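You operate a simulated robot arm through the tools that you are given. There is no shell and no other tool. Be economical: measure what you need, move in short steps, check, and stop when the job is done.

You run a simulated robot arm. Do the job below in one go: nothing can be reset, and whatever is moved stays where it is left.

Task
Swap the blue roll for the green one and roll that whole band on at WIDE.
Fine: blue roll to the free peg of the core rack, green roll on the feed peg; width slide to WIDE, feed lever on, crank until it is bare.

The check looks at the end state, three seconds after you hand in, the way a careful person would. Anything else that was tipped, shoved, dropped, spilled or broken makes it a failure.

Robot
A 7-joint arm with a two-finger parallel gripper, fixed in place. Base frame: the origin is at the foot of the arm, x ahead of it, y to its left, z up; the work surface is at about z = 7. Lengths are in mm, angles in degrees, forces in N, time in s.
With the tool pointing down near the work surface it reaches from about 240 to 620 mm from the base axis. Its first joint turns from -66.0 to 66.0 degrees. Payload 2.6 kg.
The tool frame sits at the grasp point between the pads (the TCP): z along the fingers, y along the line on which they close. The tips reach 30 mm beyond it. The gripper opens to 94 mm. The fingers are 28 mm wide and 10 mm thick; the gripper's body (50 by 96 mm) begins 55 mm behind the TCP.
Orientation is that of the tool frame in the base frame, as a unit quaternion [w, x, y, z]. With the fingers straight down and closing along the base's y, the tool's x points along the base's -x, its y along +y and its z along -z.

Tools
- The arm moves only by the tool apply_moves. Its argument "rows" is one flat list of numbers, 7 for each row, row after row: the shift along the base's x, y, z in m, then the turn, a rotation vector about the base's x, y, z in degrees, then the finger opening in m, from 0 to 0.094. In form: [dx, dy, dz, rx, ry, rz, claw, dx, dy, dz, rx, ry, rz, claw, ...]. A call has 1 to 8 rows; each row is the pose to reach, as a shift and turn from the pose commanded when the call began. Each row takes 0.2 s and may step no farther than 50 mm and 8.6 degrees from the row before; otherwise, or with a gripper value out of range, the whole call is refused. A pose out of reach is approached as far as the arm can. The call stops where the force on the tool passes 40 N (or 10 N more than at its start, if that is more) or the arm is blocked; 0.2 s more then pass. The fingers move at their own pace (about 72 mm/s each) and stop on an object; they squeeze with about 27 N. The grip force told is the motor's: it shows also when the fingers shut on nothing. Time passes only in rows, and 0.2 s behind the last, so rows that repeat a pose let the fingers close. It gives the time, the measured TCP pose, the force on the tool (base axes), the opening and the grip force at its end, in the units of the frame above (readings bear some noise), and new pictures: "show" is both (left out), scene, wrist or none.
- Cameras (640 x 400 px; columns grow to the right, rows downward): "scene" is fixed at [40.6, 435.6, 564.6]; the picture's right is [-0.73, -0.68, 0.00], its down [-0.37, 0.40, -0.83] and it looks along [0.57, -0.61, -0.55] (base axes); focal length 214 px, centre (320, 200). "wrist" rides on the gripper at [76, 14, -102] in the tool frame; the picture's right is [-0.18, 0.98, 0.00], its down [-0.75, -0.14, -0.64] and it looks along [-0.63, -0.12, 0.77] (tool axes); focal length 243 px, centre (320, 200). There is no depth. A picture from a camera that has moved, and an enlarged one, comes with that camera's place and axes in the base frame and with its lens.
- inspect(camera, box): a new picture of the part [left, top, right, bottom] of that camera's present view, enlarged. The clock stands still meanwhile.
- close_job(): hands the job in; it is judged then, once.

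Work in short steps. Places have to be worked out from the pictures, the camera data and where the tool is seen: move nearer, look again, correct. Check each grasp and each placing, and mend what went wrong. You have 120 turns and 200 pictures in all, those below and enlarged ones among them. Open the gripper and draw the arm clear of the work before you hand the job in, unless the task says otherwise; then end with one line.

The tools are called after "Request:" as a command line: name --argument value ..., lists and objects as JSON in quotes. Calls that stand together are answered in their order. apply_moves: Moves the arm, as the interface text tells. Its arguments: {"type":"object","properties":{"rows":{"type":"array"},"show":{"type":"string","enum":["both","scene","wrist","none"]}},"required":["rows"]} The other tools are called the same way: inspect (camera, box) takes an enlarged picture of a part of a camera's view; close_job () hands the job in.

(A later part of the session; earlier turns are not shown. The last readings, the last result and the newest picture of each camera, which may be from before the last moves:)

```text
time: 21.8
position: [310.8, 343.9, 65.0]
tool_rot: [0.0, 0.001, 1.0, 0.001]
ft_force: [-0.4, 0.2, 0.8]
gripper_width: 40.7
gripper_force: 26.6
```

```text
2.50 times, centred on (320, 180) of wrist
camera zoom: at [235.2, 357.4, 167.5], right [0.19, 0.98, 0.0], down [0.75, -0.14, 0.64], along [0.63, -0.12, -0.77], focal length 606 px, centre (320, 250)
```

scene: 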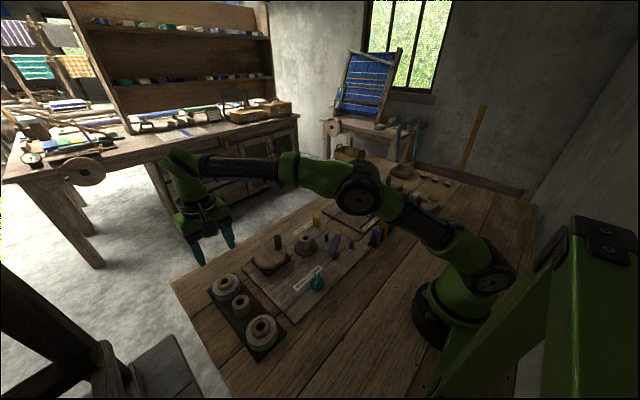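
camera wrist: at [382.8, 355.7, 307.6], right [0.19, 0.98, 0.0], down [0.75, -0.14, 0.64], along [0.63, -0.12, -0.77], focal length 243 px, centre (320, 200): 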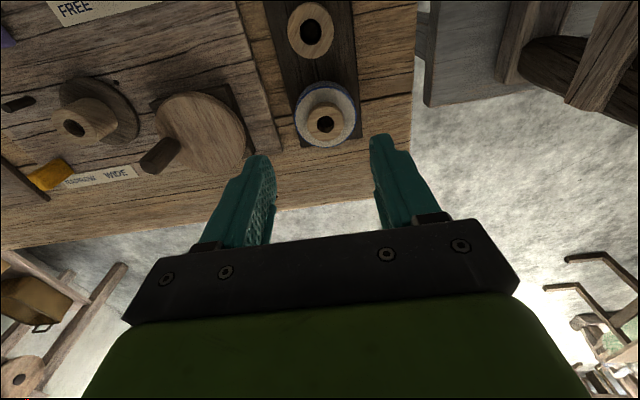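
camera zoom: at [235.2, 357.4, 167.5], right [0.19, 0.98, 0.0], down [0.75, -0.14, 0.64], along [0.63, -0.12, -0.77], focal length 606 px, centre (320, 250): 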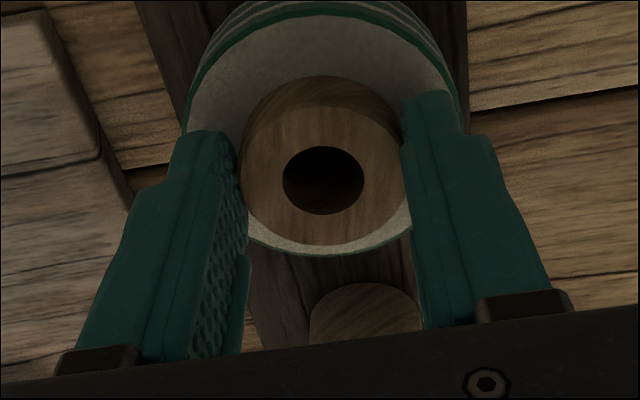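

Grip view matches the blue grip, so the same commanded pose places it on the feed peg. Lift and check.

Request:
apply_moves --rows '[0, 0, 0.01, 0, 0, 0, 0.03, 0, 0, 0.03, 0, 0, 0, 0.03, 0, 0, 0.06, 0, 0, 0, 0.03, 0, 0, 0.1, 0, 0, 0, 0.03, 0, 0, 0.135, 0, 0, 0, 0.03, 0.002, -0.048, 0.135, 0, 0, 0, 0.03]' --show "scene"

```text
time: 23.2
position: [310.3, 297.1, 199.7]
tool_rot: [0.0, 0.0, 1.0, 0.0]
ft_force: [-0.4, -0.4, -1.0]
gripper_width: 40.7
gripper_force: 26.6
```

scene: 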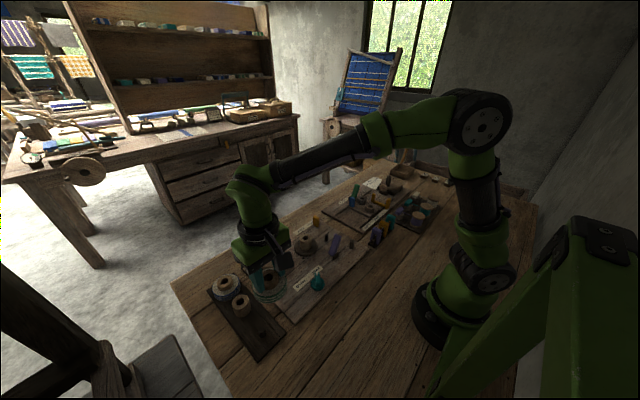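

Green roll is held. Carry it over to the feed peg (remaining dx +7.8, dy −330.5).

Request:
apply_moves --rows '[0.001, -0.047, 0, 0, 0, 0, 0.03, 0.002, -0.094, 0, 0, 0, 0, 0.03, 0.003, -0.141, 0, 0, 0, 0, 0.03, 0.004, -0.188, 0, 0, 0, 0, 0.03, 0.005, -0.235, 0, 0, 0, 0, 0.03, 0.006, -0.27, 0, 0, 0, 0, 0.03]' --show "none"

Request:
inspect --camera "wrist" --box '[160, 0, 360, 160]'

```text
time: 24.6
position: [318.5, 24.0, 201.1]
tool_rot: [0.0, 0.0, 1.0, 0.001]
ft_force: [-0.7, -0.7, -0.7]
gripper_width: 40.6
gripper_force: 26.5
```

```text
2.50 times, centred on (260, 80) of wrist
camera zoom: at [242.9, 39.3, 302.9], right [0.18, 0.98, 0.0], down [0.75, -0.14, 0.64], along [0.63, -0.12, -0.77], focal length 606 px, centre (470, 500)
```

zoom: 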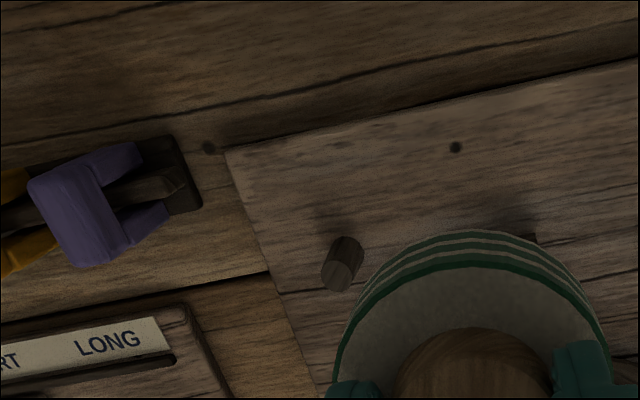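

Peg seen at about (+3,−57) from the TCP; memory of the earlier pose says (+4.3,−60.5) less the roll offset. I use (+1.5,−59.5) and descend to just above the peg.

Request:
apply_moves --rows '[0.0015, -0.03, 0, 0, 0, 0, 0.03, 0.0015, -0.0595, 0, 0, 0, 0, 0.03, 0.0015, -0.0595, -0.045, 0, 0, 0, 0.03, 0.0015, -0.0595, -0.085, 0, 0, 0, 0.03, 0.0015, -0.0595, -0.1, 0, 0, 0, 0.03, 0.0015, -0.0595, -0.1, 0, 0, 0, 0.03]' --show "none"

Request:
inspect --camera "scene" --box '[310, 205, 370, 260]'

```text
time: 26.0
position: [318.1, -35.4, 100.5]
tool_rot: [0.0, 0.001, 1.0, 0.0]
ft_force: [-0.4, 0.3, -0.6]
gripper_width: 40.2
gripper_force: 26.4
```

```text
7.27 times, centred on (340, 232) of scene
camera zoom: at [40.7, 435.6, 564.6], right [-0.73, -0.68, 0.0], down [-0.37, 0.4, -0.83], along [0.57, -0.61, -0.55], focal length 1560 px, centre (174, -36)
```

zoom: 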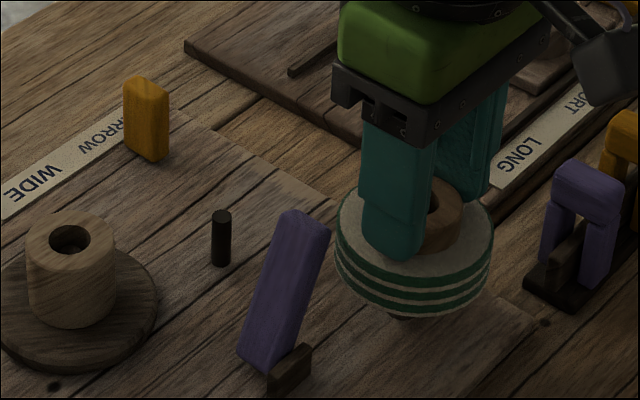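

Alignment matches the picture of the blue roll just above its peg. Lower in steps.

Request:
apply_moves --rows '[0, 0, -0.008, 0, 0, 0, 0.03, 0, 0, -0.016, 0, 0, 0, 0.03, 0, 0, -0.022, 0, 0, 0, 0.03, 0, 0, -0.028, 0, 0, 0, 0.03, 0, 0, -0.028, 0, 0, 0, 0.03]' --show "none"

Request:
inspect --camera "scene" --box '[310, 205, 370, 260]'

```text
time: 27.2
position: [321.2, -33.4, 72.5]
tool_rot: [0.0, 0.001, 1.0, 0.0]
ft_force: [-0.2, 0.4, -0.2]
gripper_width: 40.5
gripper_force: 26.7
```

```text
7.27 times, centred on (340, 232) of scene
camera zoom: at [40.7, 435.6, 564.6], right [-0.73, -0.68, 0.0], down [-0.37, 0.4, -0.83], along [0.57, -0.61, -0.55], focal length 1560 px, centre (174, -36)
```

zoom: 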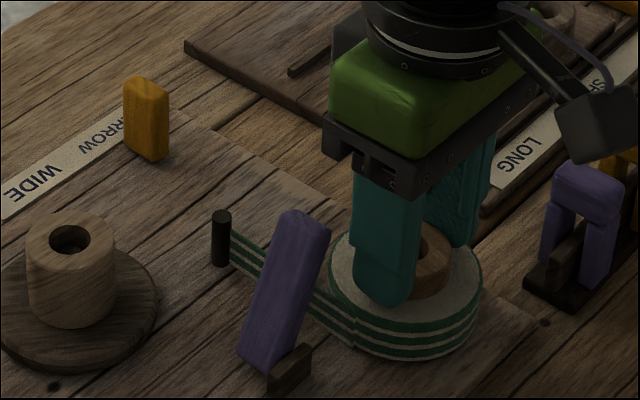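

The green band's tail has attached to the guide post. Lower to seat.

Request:
apply_moves --rows '[0, 0, -0.003, 0, 0, 0, 0.03, 0, 0, -0.005, 0, 0, 0, 0.03, 0, 0, -0.008, 0, 0, 0, 0.03, 0, 0, -0.008, 0, 0, 0, 0.03]' --show "none"

```text
time: 28.2
position: [322.3, -34.6, 65.1]
tool_rot: [0.002, 0.001, 1.0, 0.001]
ft_force: [-6.5, 6.6, 28.1]
gripper_width: 40.7
gripper_force: 26.6
```

Firmly seated (28 N). Back off slightly, release, and rise.

Request:
apply_moves --rows '[0, 0, 0.003, 0, 0, 0, 0.03, 0, 0, 0.003, 0, 0, 0, 0.05, 0, 0, 0.003, 0, 0, 0, 0.056, 0, 0, 0.003, 0, 0, 0, 0.056, 0, 0, 0.04, 0, 0, 0, 0.056, 0, 0, 0.08, 0, 0, 0, 0.056, -0.02, 0, 0.12, 0, 0, 0, 0.056]'

Request:
inspect --camera "scene" --box '[250, 200, 380, 300]'

Request:
inspect --camera "wrist" --box '[240, 50, 480, 220]'

```text
time: 29.8
position: [301.9, -35.2, 181.8]
tool_rot: [0.001, 0.0, 1.0, 0.0]
ft_force: [-0.7, 0.1, -0.6]
gripper_width: 56.2
gripper_force: 0.0
camera wrist: at [225.1, -20.2, 284.4], right [0.19, 0.98, 0.0], down [0.75, -0.14, 0.64], along [0.63, -0.12, -0.77], focal length 243 px, centre (320, 200)
```

scene: 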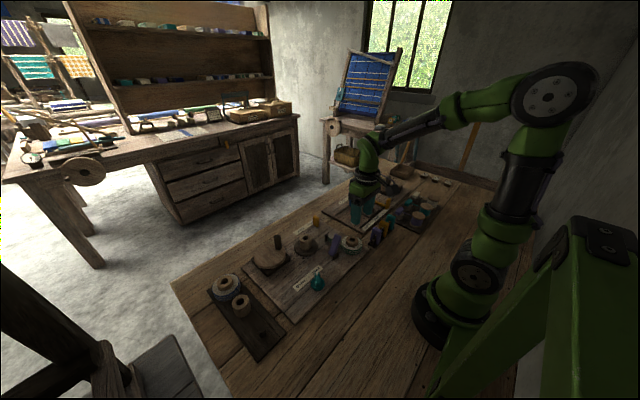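
wrist: 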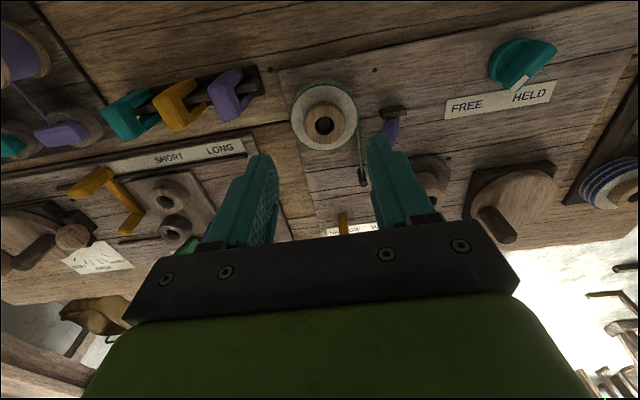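

```text
4.00 times, centred on (315, 250) of scene
camera zoom: at [40.7, 435.6, 564.6], right [-0.73, -0.68, 0.0], down [-0.37, 0.4, -0.83], along [0.57, -0.61, -0.55], focal length 858 px, centre (340, 0)
```

zoom: 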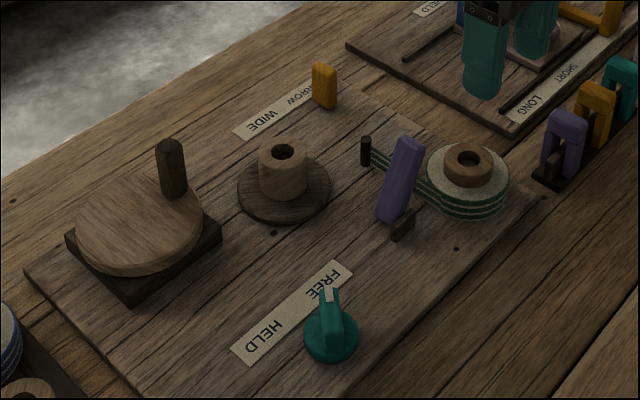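

```text
2.35 times, centred on (360, 135) of wrist
camera zoom: at [225.1, -20.2, 284.4], right [0.19, 0.98, 0.0], down [0.75, -0.14, 0.64], along [0.63, -0.12, -0.77], focal length 571 px, centre (226, 353)
```

zoom: 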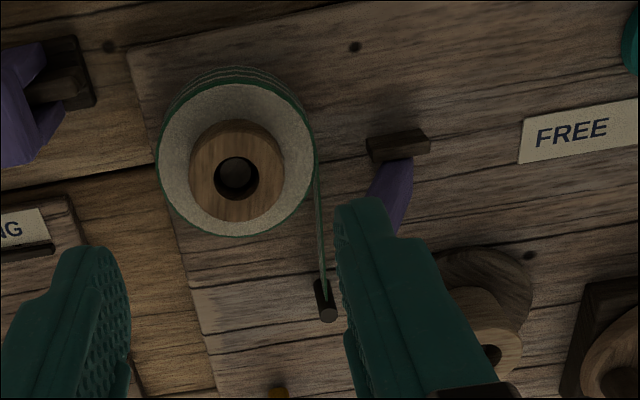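

Green roll is on and the tail is threaded. Next the yellow slide at ≈(494,−36), to be moved +y to WIDE; I approach above it to look.

Request:
apply_moves --rows '[0.045, 0, 0, 0, 0, 0, 0.06, 0.09, 0, 0, 0, 0, 0, 0.06, 0.135, 0, 0, 0, 0, 0, 0.06, 0.175, 0, -0.02, 0, 0, 0, 0.06, 0.175, 0, -0.04, 0, 0, 0, 0.06, 0.175, 0, -0.04, 0, 0, 0, 0.06]' --show "wrist"

Request:
inspect --camera "wrist" --box '[220, 50, 460, 220]'

```text
time: 31.2
position: [475.6, -33.1, 144.7]
tool_rot: [0.001, 0.0, 1.0, 0.0]
ft_force: [0.3, 0.3, -0.5]
gripper_width: 60.0
gripper_force: 0.0
camera wrist: at [398.9, -17.5, 247.8], right [0.19, 0.98, 0.0], down [0.75, -0.14, 0.64], along [0.63, -0.12, -0.77], focal length 243 px, centre (320, 200)
```

wrist: 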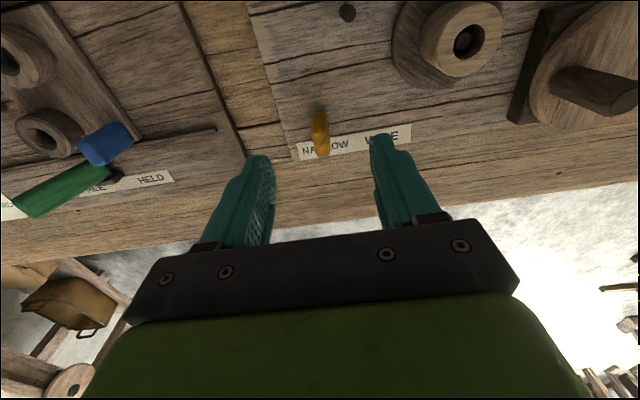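

```text
2.35 times, centred on (340, 135) of wrist
camera zoom: at [398.9, -17.5, 247.8], right [0.19, 0.98, 0.0], down [0.75, -0.14, 0.64], along [0.63, -0.12, -0.77], focal length 571 px, centre (273, 353)
```

zoom: 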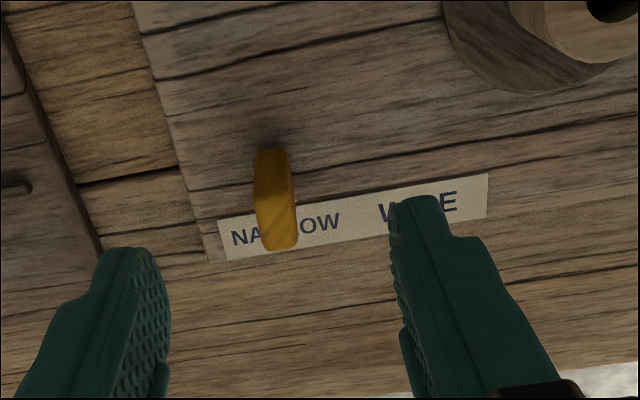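

Tab is at ≈(495,−34.5), z 19–50; WIDE centre is y≈24. Descend around the tab.

Request:
apply_moves --rows '[0.0195, -0.0015, -0.03, 0, 0, 0, 0.05, 0.0195, -0.0015, -0.06, 0, 0, 0, 0.05, 0.0195, -0.0015, -0.085, 0, 0, 0, 0.05, 0.0195, -0.0015, -0.085, 0, 0, 0, 0.05]' --show "none"

Request:
inspect --camera "wrist" --box '[220, 80, 420, 240]'

Request:
inspect --camera "scene" --box '[280, 180, 360, 240]'

```text
time: 32.2
position: [494.7, -33.1, 62.6]
tool_rot: [0.0, 0.001, 1.0, 0.001]
ft_force: [0.0, 0.1, -0.1]
gripper_width: 50.2
gripper_force: 0.1
```

```text
2.50 times, centred on (320, 160) of wrist
camera zoom: at [417.8, -17.9, 163.9], right [0.19, 0.98, 0.0], down [0.75, -0.14, 0.64], along [0.63, -0.12, -0.77], focal length 606 px, centre (320, 300)
```

zoom: 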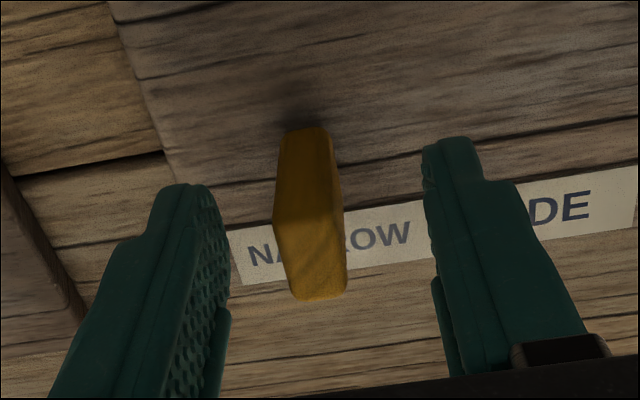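

```text
6.67 times, centred on (320, 210) of scene
camera zoom: at [40.6, 435.6, 564.6], right [-0.73, -0.68, 0.0], down [-0.37, 0.4, -0.83], along [0.57, -0.61, -0.55], focal length 1430 px, centre (320, 133)
```

zoom: 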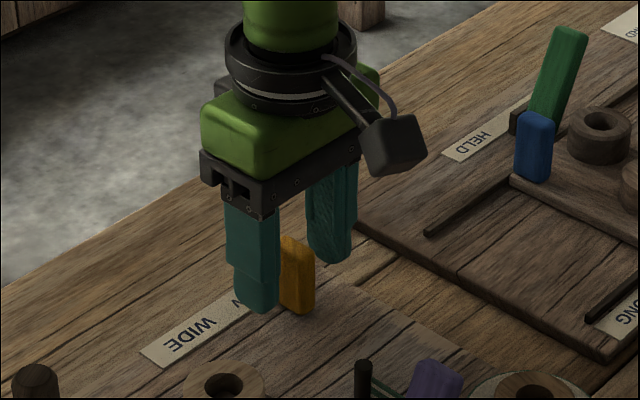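

Fingers straddle the tab. Lower 5 mm and close on it.

Request:
apply_moves --rows '[0, 0, -0.005, 0, 0, 0, 0.05, 0, 0, -0.005, 0, 0, 0, 0.035, 0, 0, -0.005, 0, 0, 0, 0.02, 0, 0, -0.005, 0, 0, 0, 0.005, 0, 0, -0.005, 0, 0, 0, 0.005]' --show "none"

```text
time: 33.4
position: [494.3, -33.0, 56.5]
tool_rot: [0.0, 0.002, 1.0, -0.001]
ft_force: [1.8, 0.2, -2.0]
gripper_width: 18.3
gripper_force: 45.1
```

Gripped (18 mm). Drag toward WIDE.

Request:
apply_moves --rows '[0, 0.008, 0, 0, 0, 0, 0.005, 0, 0.016, 0, 0, 0, 0, 0.005, 0, 0.024, 0, 0, 0, 0, 0.005, 0, 0.032, 0, 0, 0, 0, 0.005, 0, 0.04, 0, 0, 0, 0, 0.005, 0, 0.048, 0, 0, 0, 0, 0.005, 0, 0.052, 0, 0, 0, 0, 0.005]' --show "none"

Request:
inspect --camera "scene" --box '[270, 190, 350, 250]'

Request:
inspect --camera "wrist" --box '[220, 80, 420, 240]'

```text
time: 35.0
position: [494.6, 17.3, 56.3]
tool_rot: [0.002, 0.0, 1.0, 0.001]
ft_force: [2.9, -1.3, 6.5]
gripper_width: 18.2
gripper_force: 44.8
```

```text
6.67 times, centred on (310, 220) of scene
camera zoom: at [40.6, 435.6, 564.6], right [-0.73, -0.68, 0.0], down [-0.37, 0.4, -0.83], along [0.57, -0.61, -0.55], focal length 1430 px, centre (387, 67)
```

zoom: 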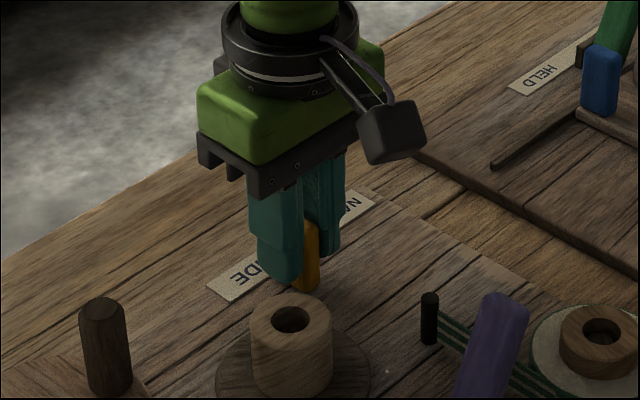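

```text
2.50 times, centred on (320, 160) of wrist
camera zoom: at [418.2, 31.3, 157.7], right [0.18, 0.98, 0.0], down [0.75, -0.14, 0.64], along [0.63, -0.12, -0.76], focal length 606 px, centre (320, 300)
```

zoom: 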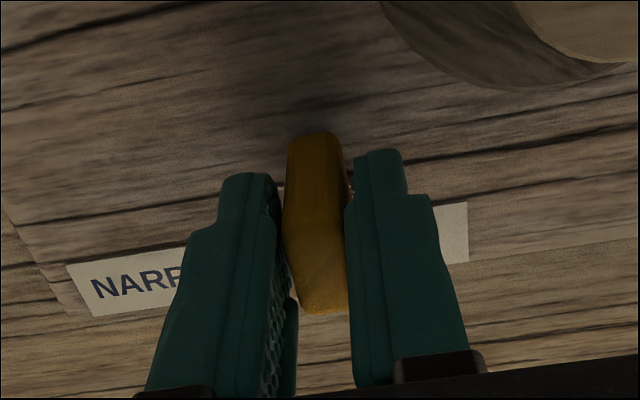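

Moves freely; push on toward the end stop (watching force).

Request:
apply_moves --rows '[0, 0.003, 0, 0, 0, 0, 0.005, 0, 0.006, 0, 0, 0, 0, 0.005, 0, 0.009, 0, 0, 0, 0, 0.005, 0, 0.009, 0, 0, 0, 0, 0.005]' --show "none"

```text
time: 36.0
position: [494.1, 25.1, 55.1]
tool_rot: [0.0, 0.001, 1.0, 0.0]
ft_force: [-14.4, -4.4, 24.6]
gripper_width: 18.4
gripper_force: 44.9
```

Forces rose (likely the stop). Release and rise to look.

Request:
apply_moves --rows '[0, 0, 0.001, 0, 0, 0, 0.02, 0, 0, 0.001, 0, 0, 0, 0.04, 0, 0, 0.001, 0, 0, 0, 0.045, 0, 0, 0.03, 0, 0, 0, 0.045, 0, 0, 0.07, 0, 0, 0, 0.045, -0.02, -0.01, 0.09, 0, 0, 0, 0.06]' --show "none"

Request:
inspect --camera "wrist" --box '[220, 50, 460, 220]'

Request:
inspect --camera "scene" --box '[260, 190, 360, 270]'

```text
time: 37.4
position: [472.8, 15.1, 145.7]
tool_rot: [0.0, 0.001, 1.0, 0.0]
ft_force: [0.0, -0.3, 0.0]
gripper_width: 60.0
gripper_force: 0.1
```

```text
2.35 times, centred on (340, 135) of wrist
camera zoom: at [397.0, 29.9, 249.0], right [0.19, 0.98, 0.0], down [0.75, -0.14, 0.64], along [0.63, -0.12, -0.77], focal length 571 px, centre (273, 353)
```

zoom: 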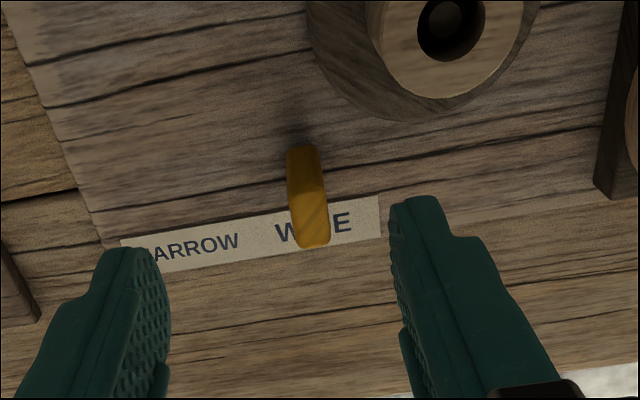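

```text
5.00 times, centred on (310, 230) of scene
camera zoom: at [40.7, 435.6, 564.6], right [-0.73, -0.68, 0.0], down [-0.37, 0.4, -0.83], along [0.57, -0.61, -0.55], focal length 1072 px, centre (370, 50)
```

zoom: 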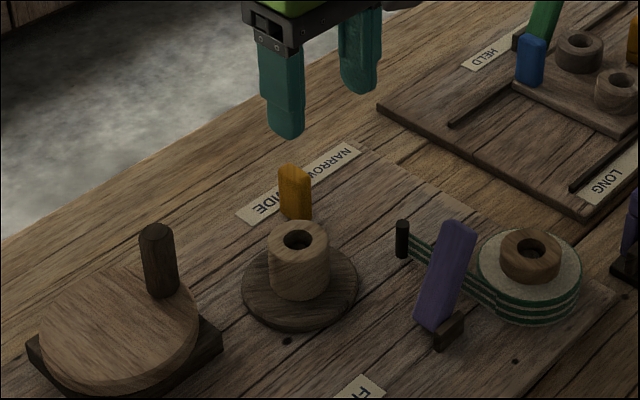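

Slide is centred on WIDE. Next I look at the crank closely; a trial turn will also show whether the lever already counts as on.

Request:
apply_moves --rows '[-0.01, 0.045, 0.02, 0, 0, 0, 0.06, -0.02, 0.09, 0.04, 0, 0, 0, 0.06, -0.03, 0.135, 0.05, 0, 0, 0, 0.06, -0.035, 0.165, 0.05, 0, 0, 0, 0.06, -0.035, 0.165, 0.05, 0, 0, 0, 0.06]' --show "wrist"

Request:
inspect --camera "wrist" --box '[220, 50, 440, 220]'

```text
refused: row 1 steps farther than a row can; nothing moved
```

```text
2.35 times, centred on (330, 135) of wrist
camera zoom: at [397.0, 29.9, 249.0], right [0.19, 0.98, 0.0], down [0.75, -0.14, 0.64], along [0.63, -0.12, -0.77], focal length 571 px, centre (296, 353)
```

zoom: 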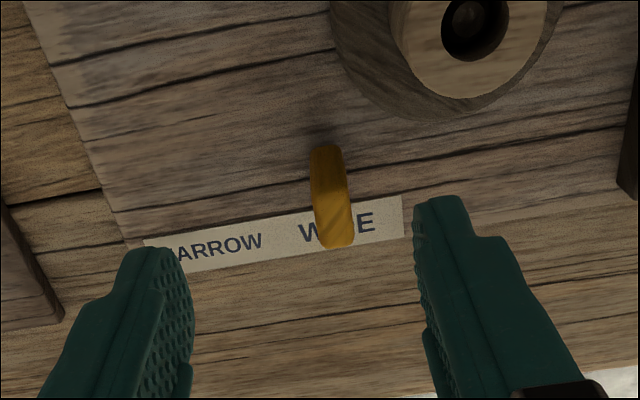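

Step limit exceeded; splitting the move.

Request:
apply_moves --rows '[-0.005, 0.03, 0.025, 0, 0, 0, 0.06, -0.013, 0.07, 0.04, 0, 0, 0, 0.06, -0.023, 0.115, 0.05, 0, 0, 0, 0.06, -0.035, 0.15, 0.05, 0, 0, 0, 0.06, -0.035, 0.165, 0.05, 0, 0, 0, 0.06, -0.035, 0.165, 0.05, 0, 0, 0, 0.06]' --show "wrist"

Request:
inspect --camera "wrist" --box '[220, 50, 440, 220]'

```text
time: 38.8
position: [438.5, 177.9, 194.8]
tool_rot: [0.0, 0.0, 1.0, 0.001]
ft_force: [-0.1, 0.0, -0.2]
gripper_width: 59.9
gripper_force: 0.1
camera wrist: at [363.1, 193.6, 297.4], right [0.19, 0.98, 0.0], down [0.75, -0.14, 0.64], along [0.63, -0.12, -0.77], focal length 243 px, centre (320, 200)
```

wrist: 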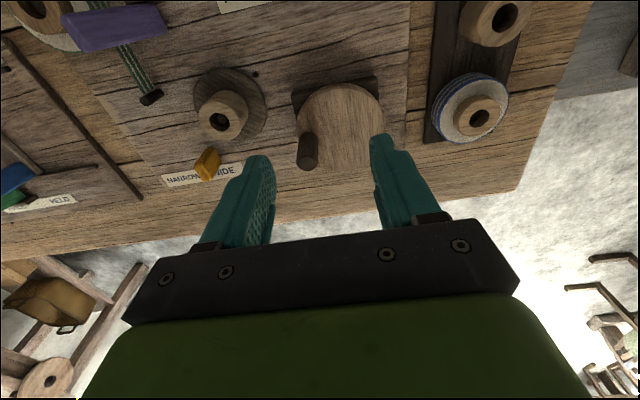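

```text
2.35 times, centred on (330, 135) of wrist
camera zoom: at [363.1, 193.6, 297.4], right [0.19, 0.98, 0.0], down [0.75, -0.14, 0.64], along [0.63, -0.12, -0.77], focal length 571 px, centre (296, 353)
```

zoom: 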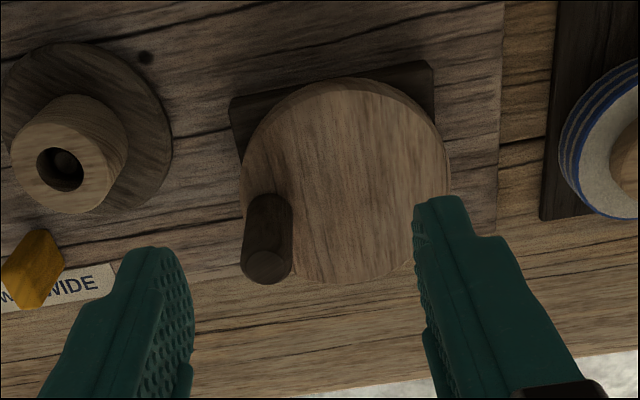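

Crank: disc centre ≈(478,195), handle ≈(481,158), z 42–90, so crank radius ≈37. I hover over the handle to refine.

Request:
apply_moves --rows '[0.021, -0.011, -0.02, 0, 0, 0, 0.05, 0.042, -0.0215, -0.05, 0, 0, 0, 0.05, 0.042, -0.0215, -0.055, 0, 0, 0, 0.05, 0.042, -0.0215, -0.055, 0, 0, 0, 0.05]' --show "none"

Request:
inspect --camera "wrist" --box '[220, 60, 460, 240]'

Request:
inspect --camera "scene" --box '[230, 200, 330, 280]'

```text
time: 39.8
position: [481.3, 155.9, 139.2]
tool_rot: [0.001, 0.001, 1.0, 0.001]
ft_force: [0.3, -0.4, -0.2]
gripper_width: 49.8
gripper_force: 0.1
```

```text
2.22 times, centred on (340, 150) of wrist
camera zoom: at [406.0, 171.7, 241.6], right [0.19, 0.98, 0.0], down [0.75, -0.14, 0.64], along [0.63, -0.12, -0.77], focal length 539 px, centre (276, 311)
```

zoom: 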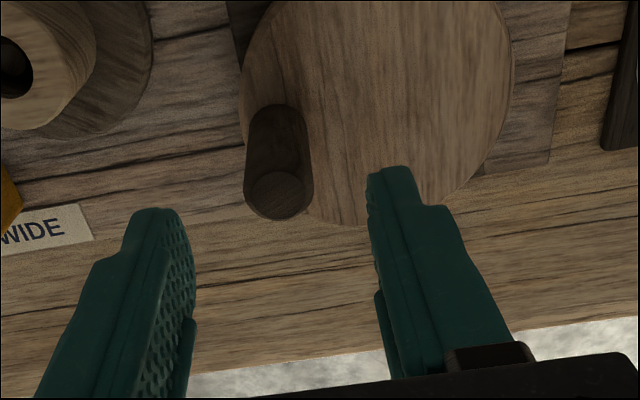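

```text
5.00 times, centred on (280, 240) of scene
camera zoom: at [40.7, 435.6, 564.6], right [-0.73, -0.68, 0.0], down [-0.37, 0.4, -0.83], along [0.57, -0.61, -0.55], focal length 1072 px, centre (520, 0)
```

zoom: 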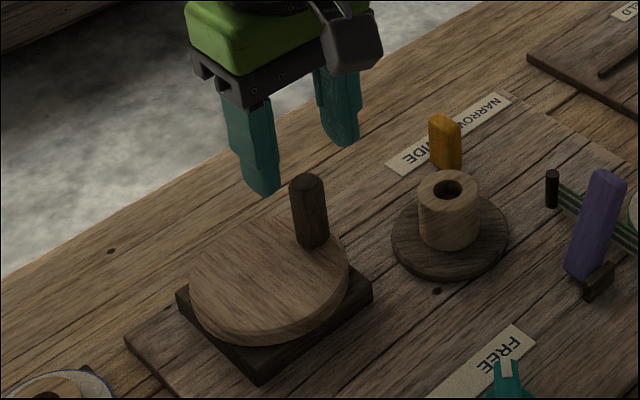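

Handle at ≈(483,157.5), disc centre ≈(478,195). Descend around the handle and grip.

Request:
apply_moves --rows '[0.001, 0, -0.03, 0, 0, 0, 0.05, 0.001, 0, -0.055, 0, 0, 0, 0.05, 0.001, 0, -0.055, 0, 0, 0, 0.035, 0.001, 0, -0.055, 0, 0, 0, 0.02, 0.001, 0, -0.055, 0, 0, 0, 0.01, 0.001, 0, -0.055, 0, 0, 0, 0.01]' --show "none"

Request:
inspect --camera "scene" --box '[230, 200, 330, 280]'

Request:
inspect --camera "wrist" --box '[220, 60, 460, 240]'

```text
time: 41.2
position: [482.0, 157.7, 84.1]
tool_rot: [0.0, 0.0, 1.0, 0.001]
ft_force: [0.2, 7.7, -2.2]
gripper_width: 21.7
gripper_force: 45.0
```

```text
5.00 times, centred on (280, 240) of scene
camera zoom: at [40.6, 435.6, 564.6], right [-0.73, -0.68, 0.0], down [-0.37, 0.4, -0.83], along [0.57, -0.61, -0.55], focal length 1072 px, centre (520, 0)
```

zoom: 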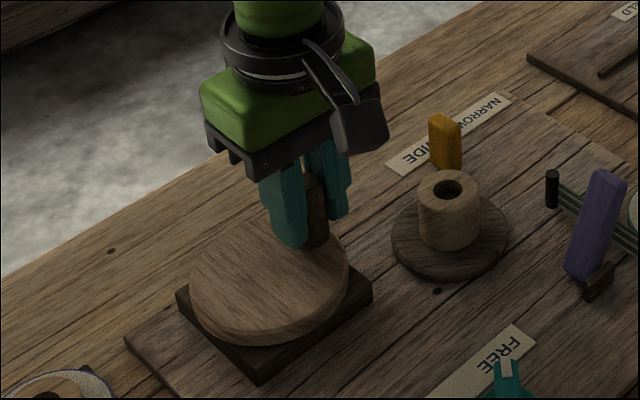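

```text
2.22 times, centred on (340, 150) of wrist
camera zoom: at [406.0, 172.5, 187.9], right [0.18, 0.98, 0.0], down [0.75, -0.14, 0.64], along [0.63, -0.12, -0.77], focal length 539 px, centre (276, 311)
```

zoom: 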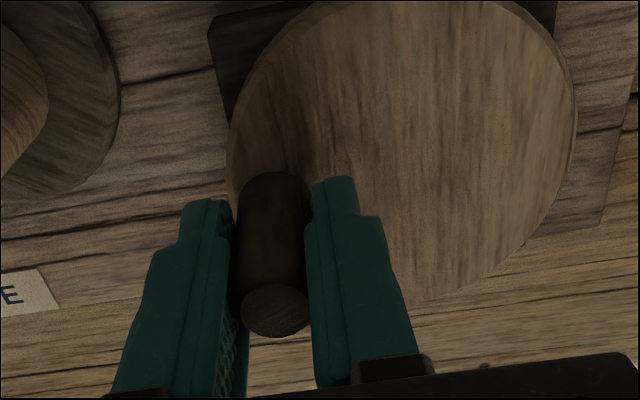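

Handle is gripped. Trial arc of 90° counter-clockwise around the estimated centre, watching forces.

Request:
apply_moves --rows '[0.0095, 0.0024, 0, 0, 0, 0, 0.01, 0.0181, 0.0073, 0, 0, 0, 0, 0.01, 0.0251, 0.0142, 0, 0, 0, 0, 0.01, 0.0301, 0.0227, 0, 0, 0, 0, 0.01, 0.0327, 0.0322, 0, 0, 0, 0, 0.01, 0.0328, 0.042, 0, 0, 0, 0, 0.01]' --show "none"

Request:
inspect --camera "scene" --box '[230, 200, 370, 280]'

Request:
inspect --camera "wrist" --box '[220, 60, 460, 240]'

```text
time: 42.6
position: [518.0, 202.9, 86.1]
tool_rot: [0.004, -0.002, 1.0, 0.002]
ft_force: [25.9, 7.0, -5.2]
gripper_width: 21.4
gripper_force: 45.6
```

```text
4.57 times, centred on (300, 240) of scene
camera zoom: at [40.7, 435.6, 564.6], right [-0.73, -0.68, 0.0], down [-0.37, 0.4, -0.83], along [0.57, -0.61, -0.55], focal length 980 px, centre (411, 17)
```

zoom: 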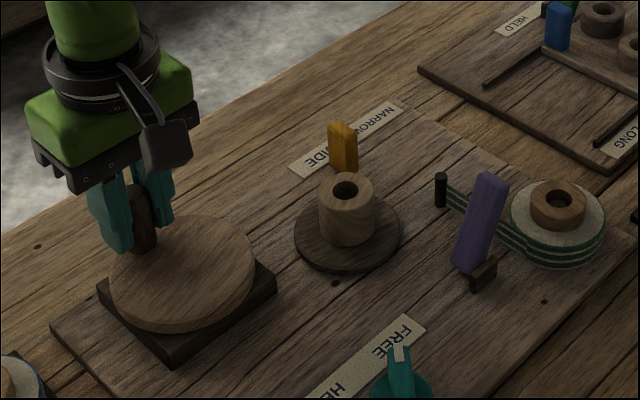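

```text
2.22 times, centred on (340, 150) of wrist
camera zoom: at [440.0, 216.9, 187.2], right [0.18, 0.98, 0.0], down [0.75, -0.14, 0.65], along [0.64, -0.11, -0.76], focal length 539 px, centre (276, 311)
```

zoom: 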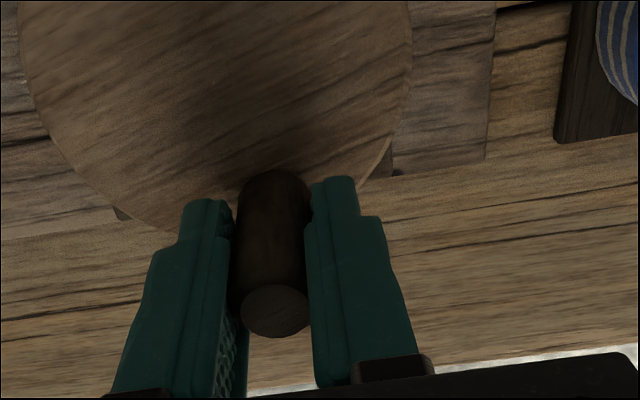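

Crank turns freely, but no band passes to the core, so feed isn't on. I refine the circle centre to ≈(480.5,197), release the handle, rise, and head for the purple lever.

Request:
apply_moves --rows '[0.003, 0.003, 0, 0, 0, 0, 0.02, 0.003, 0.003, 0, 0, 0, 0, 0.04, 0.003, 0.003, 0, 0, 0, 0, 0.05, 0.003, 0.003, 0.04, 0, 0, 0, 0.05, 0.003, 0.003, 0.08, 0, 0, 0, 0.05, -0.04, -0.02, 0.08, 0, 0, 0, 0.03, -0.08, -0.05, 0.08, 0, 0, 0, 0.0, -0.12, -0.08, 0.08, 0, 0, 0, 0.0]' --show "none"

Request:
apply_moves --rows '[-0.01, -0.045, 0, 0, 0, 0, 0, -0.025, -0.09, 0, 0, 0, 0, 0, -0.04, -0.135, 0, 0, 0, 0, 0, -0.05, -0.15, 0, 0, 0, 0, 0]' --show "wrist"

Request:
inspect --camera "wrist" --box '[220, 0, 440, 180]'

```text
time: 44.4
position: [395.6, 121.4, 166.3]
tool_rot: [0.001, 0.001, 1.0, 0.002]
ft_force: [-0.7, 0.0, 0.3]
gripper_width: 0.0
gripper_force: 26.8
```

```text
time: 45.4
position: [344.3, -29.1, 165.7]
tool_rot: [0.0, 0.0, 1.0, 0.001]
ft_force: [0.8, -0.1, 0.6]
gripper_width: 0.0
gripper_force: 27.0
camera wrist: at [269.0, -14.1, 267.6], right [0.18, 0.98, 0.0], down [0.75, -0.14, 0.64], along [0.63, -0.12, -0.77], focal length 243 px, centre (320, 200)
```

wrist: 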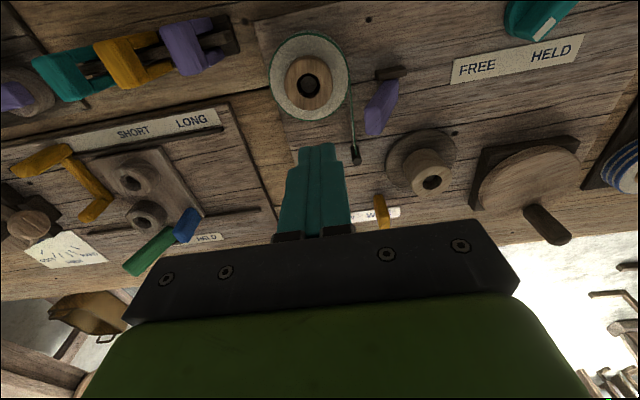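

```text
2.22 times, centred on (330, 90) of wrist
camera zoom: at [269.0, -14.1, 267.6], right [0.18, 0.98, 0.0], down [0.75, -0.14, 0.64], along [0.63, -0.12, -0.77], focal length 539 px, centre (298, 444)
```

zoom: 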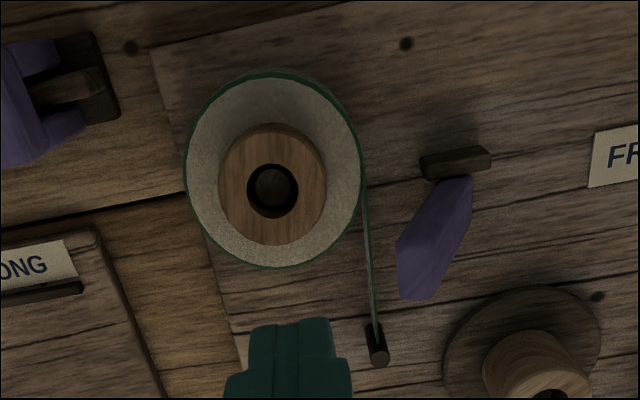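

Clear view: lever runs from base ≈(347,42,20) to top ≈(354,12,82); band at y≈0. I'll lower closed fingers on its −y side (tips z≈62) and push gently +y.

Request:
apply_moves --rows '[0.009, 0.002, -0.03, 0, 0, 0, 0, 0.009, 0.002, -0.06, 0, 0, 0, 0, 0.009, 0.002, -0.074, 0, 0, 0, 0, 0.009, 0.012, -0.074, 0, 0, 0, 0, 0.009, 0.02, -0.074, 0, 0, 0, 0]' --show "none"

Request:
inspect --camera "scene" --box '[310, 205, 370, 260]'

```text
time: 46.6
position: [355.2, -8.4, 91.2]
tool_rot: [0.001, 0.001, 1.0, 0.002]
ft_force: [-0.2, -0.6, 1.0]
gripper_width: 0.0
gripper_force: 27.0
```

```text
7.27 times, centred on (340, 232) of scene
camera zoom: at [40.7, 435.6, 564.6], right [-0.73, -0.68, 0.0], down [-0.37, 0.4, -0.83], along [0.57, -0.61, -0.55], focal length 1560 px, centre (174, -36)
```

zoom: 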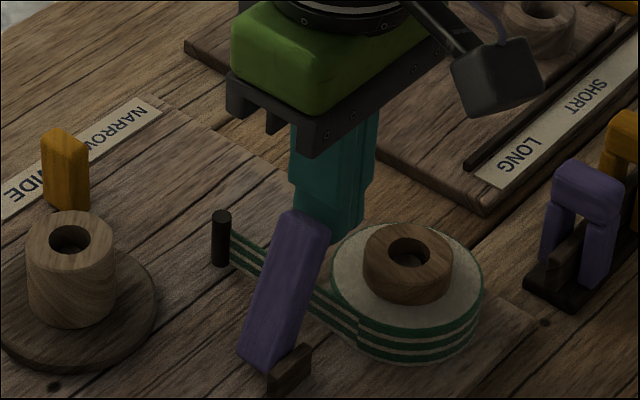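

Just at contact. Push +y in small steps.

Request:
apply_moves --rows '[0, 0.005, 0, 0, 0, 0, 0, 0, 0.01, 0, 0, 0, 0, 0, 0, 0.015, 0, 0, 0, 0, 0]' --show "none"

Request:
inspect --camera "scene" --box '[310, 205, 370, 260]'

```text
time: 47.4
position: [354.0, 5.3, 91.3]
tool_rot: [0.0, 0.0, 1.0, 0.001]
ft_force: [0.1, -0.3, 1.2]
gripper_width: 0.1
gripper_force: 26.9
```

```text
7.27 times, centred on (340, 232) of scene
camera zoom: at [40.6, 435.6, 564.6], right [-0.73, -0.68, 0.0], down [-0.37, 0.4, -0.83], along [0.57, -0.61, -0.55], focal length 1560 px, centre (174, -36)
```

zoom: 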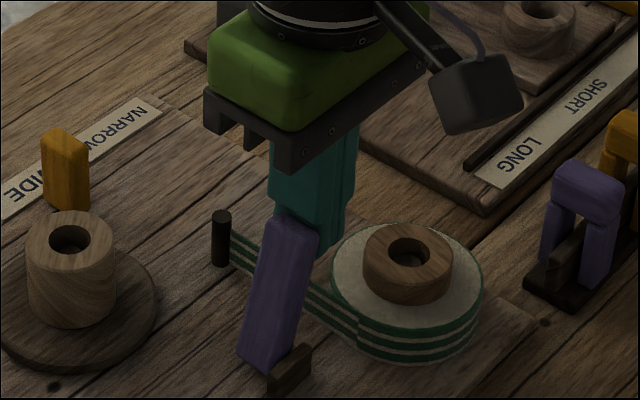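

The lever swings with it at low force. Continue over to the other side.

Request:
apply_moves --rows '[0, 0.007, 0, 0, 0, 0, 0, 0, 0.014, 0, 0, 0, 0, 0, 0, 0.021, 0, 0, 0, 0, 0, 0, 0.028, 0, 0, 0, 0, 0]' --show "none"

Request:
inspect --camera "scene" --box '[310, 205, 370, 260]'

```text
time: 48.4
position: [353.5, 36.1, 90.6]
tool_rot: [0.001, 0.0, 1.0, 0.001]
ft_force: [-0.4, -0.5, 0.7]
gripper_width: 0.1
gripper_force: 27.4
```

```text
7.27 times, centred on (340, 232) of scene
camera zoom: at [40.7, 435.6, 564.6], right [-0.73, -0.68, 0.0], down [-0.37, 0.4, -0.83], along [0.57, -0.61, -0.55], focal length 1560 px, centre (174, -36)
```

zoom: 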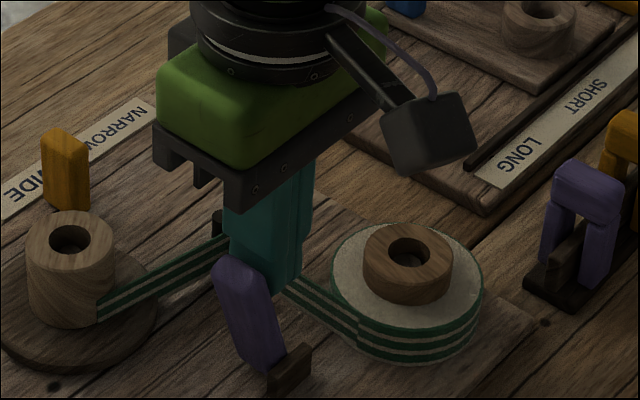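

The band now runs to the core: this side is "on". Push a bit further to make it fully on.

Request:
apply_moves --rows '[0, 0.005, 0, 0, 0, 0, 0, 0, 0.01, 0, 0, 0, 0, 0, 0, 0.015, 0, 0, 0, 0, 0, 0, 0.015, 0, 0, 0, 0, 0]' --show "none"

Request:
inspect --camera "scene" --box '[310, 205, 370, 260]'

```text
time: 49.3
position: [353.9, 41.4, 89.6]
tool_rot: [-0.001, 0.005, 1.0, -0.004]
ft_force: [-3.6, -6.8, 6.1]
gripper_width: 0.0
gripper_force: 26.8
stopped in row 4: the force on the tool passed its limit (the readings are from after the stop); the commanded pose is now the measured one
```

```text
7.27 times, centred on (340, 232) of scene
camera zoom: at [40.6, 435.6, 564.6], right [-0.73, -0.68, 0.0], down [-0.37, 0.4, -0.83], along [0.57, -0.61, -0.55], focal length 1560 px, centre (174, -36)
```

zoom: 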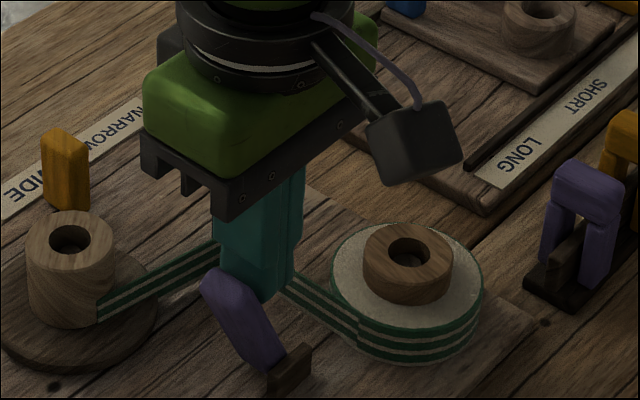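

Reached the lever's stop; feed is on. Back off, rise, and restore the small tilt.

Request:
apply_moves --rows '[0, -0.008, 0, 0.4, 0, 0.5, 0, 0, -0.008, 0.04, 0.4, 0, 0.5, 0, 0, -0.008, 0.08, 0.4, 0, 0.5, 0, 0, -0.008, 0.08, 0.4, 0, 0.5, 0]' --show "none"

Request:
inspect --camera "scene" --box '[230, 200, 370, 290]'

```text
time: 50.3
position: [354.6, 34.5, 168.8]
tool_rot: [-0.001, 0.0, 1.0, -0.001]
ft_force: [0.1, 0.3, 0.2]
gripper_width: 0.0
gripper_force: 26.8
```

```text
4.44 times, centred on (300, 245) of scene
camera zoom: at [40.6, 435.6, 564.6], right [-0.73, -0.68, 0.0], down [-0.37, 0.4, -0.83], along [0.57, -0.61, -0.55], focal length 953 px, centre (409, 0)
```

zoom: 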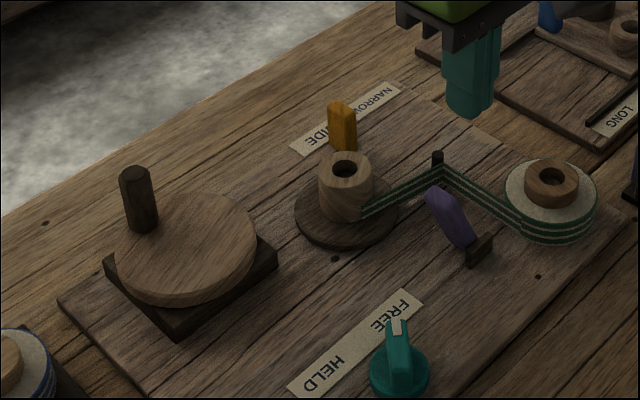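

Lever stays on and the band leads to the core. Return to the crank handle at ≈(519,203).

Request:
apply_moves --rows '[0.03, 0.03, 0, 0, 0, 0, 0.02, 0.06, 0.062, 0, 0, 0, 0, 0.05, 0.09, 0.094, 0, 0, 0, 0, 0.05, 0.12, 0.126, 0, 0, 0, 0, 0.05, 0.145, 0.15, 0, 0, 0, 0, 0.05, 0.163, 0.168, 0, 0, 0, 0, 0.05, 0.163, 0.168, -0.03, 0, 0, 0, 0.05, 0.163, 0.168, -0.03, 0, 0, 0, 0.05]' --show "none"

Request:
inspect --camera "wrist" --box '[220, 60, 460, 240]'

```text
time: 52.1
position: [520.0, 204.9, 141.1]
tool_rot: [-0.001, 0.0, 1.0, 0.0]
ft_force: [0.8, -0.3, 0.2]
gripper_width: 49.7
gripper_force: 0.0
```

```text
2.22 times, centred on (340, 150) of wrist
camera zoom: at [444.0, 219.6, 243.4], right [0.18, 0.98, 0.0], down [0.76, -0.14, 0.64], along [0.63, -0.12, -0.77], focal length 539 px, centre (276, 311)
```

zoom: 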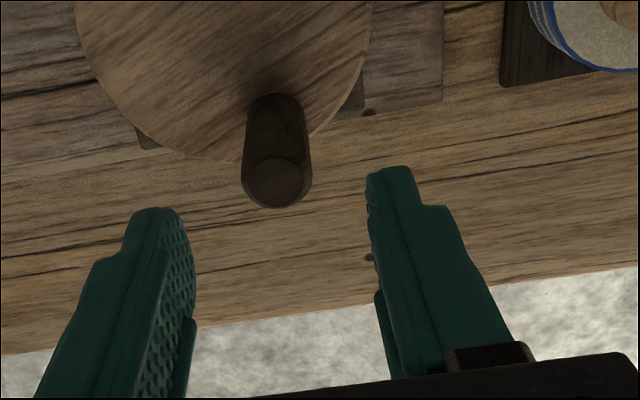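

Slightly adjust x by −2 mm, descend and grip.

Request:
apply_moves --rows '[-0.002, -0.0005, -0.03, 0, 0, 0, 0.05, -0.002, -0.0005, -0.056, 0, 0, 0, 0.05, -0.002, -0.0005, -0.056, 0, 0, 0, 0.035, -0.002, -0.0005, -0.056, 0, 0, 0, 0.02, -0.002, -0.0005, -0.056, 0, 0, 0, 0.01, -0.002, -0.0005, -0.056, 0, 0, 0, 0.01]' --show "none"

```text
time: 53.5
position: [515.8, 204.6, 82.8]
tool_rot: [-0.001, 0.001, 1.0, -0.001]
ft_force: [1.0, 0.2, -5.2]
gripper_width: 21.2
gripper_force: 45.3
```

Gripped. Trial 90° clockwise.

Request:
apply_moves --rows '[0, -0.0145, 0, 0, 0, 0, 0.01, -0.0054, -0.028, 0, 0, 0, 0, 0.01, -0.0155, -0.0384, 0, 0, 0, 0, 0.01, -0.03, -0.0446, 0, 0, 0, 0, 0.01]' --show "none"

Request:
inspect --camera "scene" --box '[230, 200, 370, 290]'

```text
time: 54.5
position: [483.3, 156.7, 83.2]
tool_rot: [-0.003, 0.001, 1.0, -0.001]
ft_force: [1.3, -5.2, -7.6]
gripper_width: 21.1
gripper_force: 45.3
```

```text
4.44 times, centred on (300, 245) of scene
camera zoom: at [40.7, 435.6, 564.6], right [-0.73, -0.68, 0.0], down [-0.37, 0.4, -0.83], along [0.57, -0.61, -0.55], focal length 953 px, centre (409, 0)
```

zoom: 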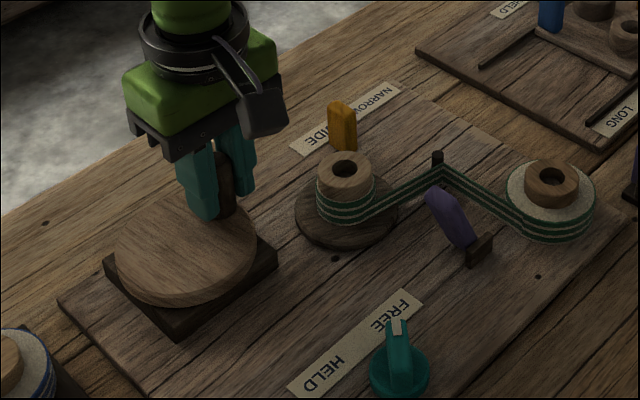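

Clockwise winds the band on. Continue: half circle first, checking forces.

Request:
apply_moves --rows '[-0.0152, 0.0003, 0, 0, 0, 0, 0.01, -0.0285, 0.0058, 0, 0, 0, 0, 0.01, -0.0387, 0.0165, 0, 0, 0, 0, 0.01, -0.0446, 0.03, 0, 0, 0, 0, 0.01, -0.0444, 0.0448, 0, 0, 0, 0, 0.01, -0.0388, 0.0586, 0, 0, 0, 0, 0.01, -0.0283, 0.069, 0, 0, 0, 0, 0.01, -0.0145, 0.0746, 0, 0, 0, 0, 0.01]' --show "none"

```text
time: 55.3
position: [451.3, 173.1, 83.6]
tool_rot: [0.002, -0.004, 1.0, 0.002]
ft_force: [3.7, 3.3, -2.7]
gripper_width: 21.1
gripper_force: 44.6
stopped in row 3: the force on the tool passed its limit (the readings are from after the stop); the commanded pose is now the measured one
```

Force limit tripped because the assumed centre was off; refit from measured points gives centre ≈(481.3,193.2), R≈36. Continue clockwise with that.

Request:
apply_moves --rows '[-0.005, 0.0115, 0, -0.2, 0.2, -0.4, 0.01, -0.0058, 0.024, 0, -0.2, 0.2, -0.4, 0.01, -0.0023, 0.036, 0, -0.2, 0.2, -0.4, 0.01, 0.0051, 0.0461, 0, -0.2, 0.2, -0.4, 0.01]' --show "none"

```text
time: 56.3
position: [457.4, 220.6, 84.5]
tool_rot: [-0.001, -0.001, 1.0, 0.002]
ft_force: [-12.1, 14.3, 5.3]
gripper_width: 21.2
gripper_force: 45.2
```

Force points outward, so the radius needs ≈37. Continue clockwise to 46°.

Request:
apply_moves --rows '[0.0107, 0.0091, 0, 0, 0, 0, 0.01, 0.0246, 0.0118, 0, 0, 0, 0, 0.01, 0.0385, 0.0091, 0, 0, 0, 0, 0.01, 0.0504, 0.0014, 0, 0, 0, 0, 0.01]' --show "none"

Request:
inspect --camera "scene" --box '[230, 200, 370, 290]'

```text
time: 57.3
position: [508.1, 217.2, 82.6]
tool_rot: [0.001, 0.002, 1.0, -0.003]
ft_force: [-4.9, -3.8, 0.2]
gripper_width: 21.4
gripper_force: 45.1
```

```text
4.44 times, centred on (300, 245) of scene
camera zoom: at [40.6, 435.5, 564.6], right [-0.73, -0.68, 0.0], down [-0.37, 0.4, -0.83], along [0.57, -0.61, -0.55], focal length 953 px, centre (409, 0)
```

zoom: 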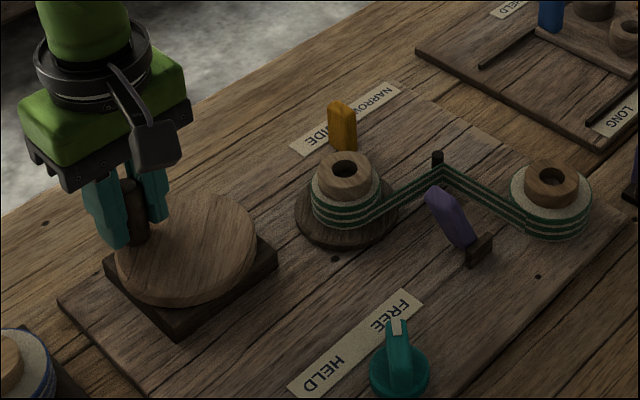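

Winding works well; feed roll shrinks. Continue clockwise 240° in 30° steps with centre ≈(480.7,193.9), R≈36.9.

Request:
apply_moves --rows '[0.0094, -0.0165, 0, 0, 0, 0, 0.01, 0.0097, -0.0356, 0, 0, 0, 0, 0.01, 0.0004, -0.0523, 0, 0, 0, 0, 0.01, -0.0159, -0.0622, 0, 0, 0, 0, 0.01, -0.035, -0.0625, 0, 0, 0, 0, 0.01, -0.0517, -0.0532, 0, 0, 0, 0, 0.01, -0.0616, -0.0369, 0, 0, 0, 0, 0.01, -0.0619, -0.0178, 0, 0, 0, 0, 0.01]' --show "none"

```text
time: 59.1
position: [445.8, 201.4, 83.4]
tool_rot: [-0.002, 0.001, 1.0, 0.0]
ft_force: [3.1, -1.6, 0.8]
gripper_width: 21.0
gripper_force: 45.5
```

Low forces; continue another 240°.

Request:
apply_moves --rows '[0.0093, 0.0167, 0, 0, 0, 0, 0.01, 0.0256, 0.0266, 0, 0, 0, 0, 0.01, 0.0447, 0.0269, 0, 0, 0, 0, 0.01, 0.0614, 0.0176, 0, 0, 0, 0, 0.01, 0.0713, 0.0013, 0, 0, 0, 0, 0.01, 0.0716, -0.0178, 0, 0, 0, 0, 0.01, 0.0623, -0.0345, 0, 0, 0, 0, 0.01, 0.046, -0.0444, 0, 0, 0, 0, 0.01]' --show "none"

Request:
inspect --camera "scene" --box '[230, 200, 370, 290]'

```text
time: 60.9
position: [489.2, 159.0, 82.6]
tool_rot: [0.0, 0.0, 1.0, 0.001]
ft_force: [-1.7, 7.4, 4.5]
gripper_width: 21.3
gripper_force: 44.8
```

```text
4.44 times, centred on (300, 245) of scene
camera zoom: at [40.6, 435.6, 564.6], right [-0.73, -0.68, 0.0], down [-0.37, 0.4, -0.83], along [0.57, -0.61, -0.55], focal length 953 px, centre (409, 0)
```

zoom: 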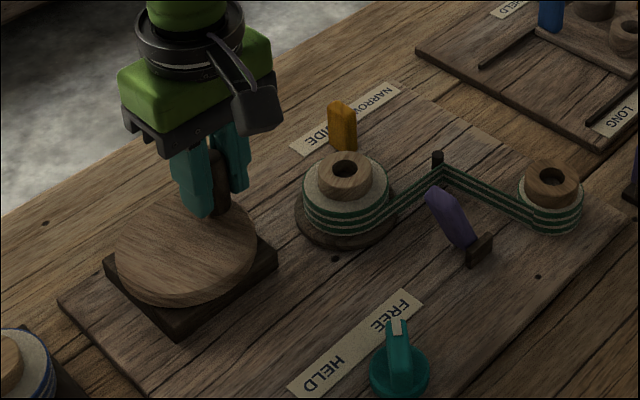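

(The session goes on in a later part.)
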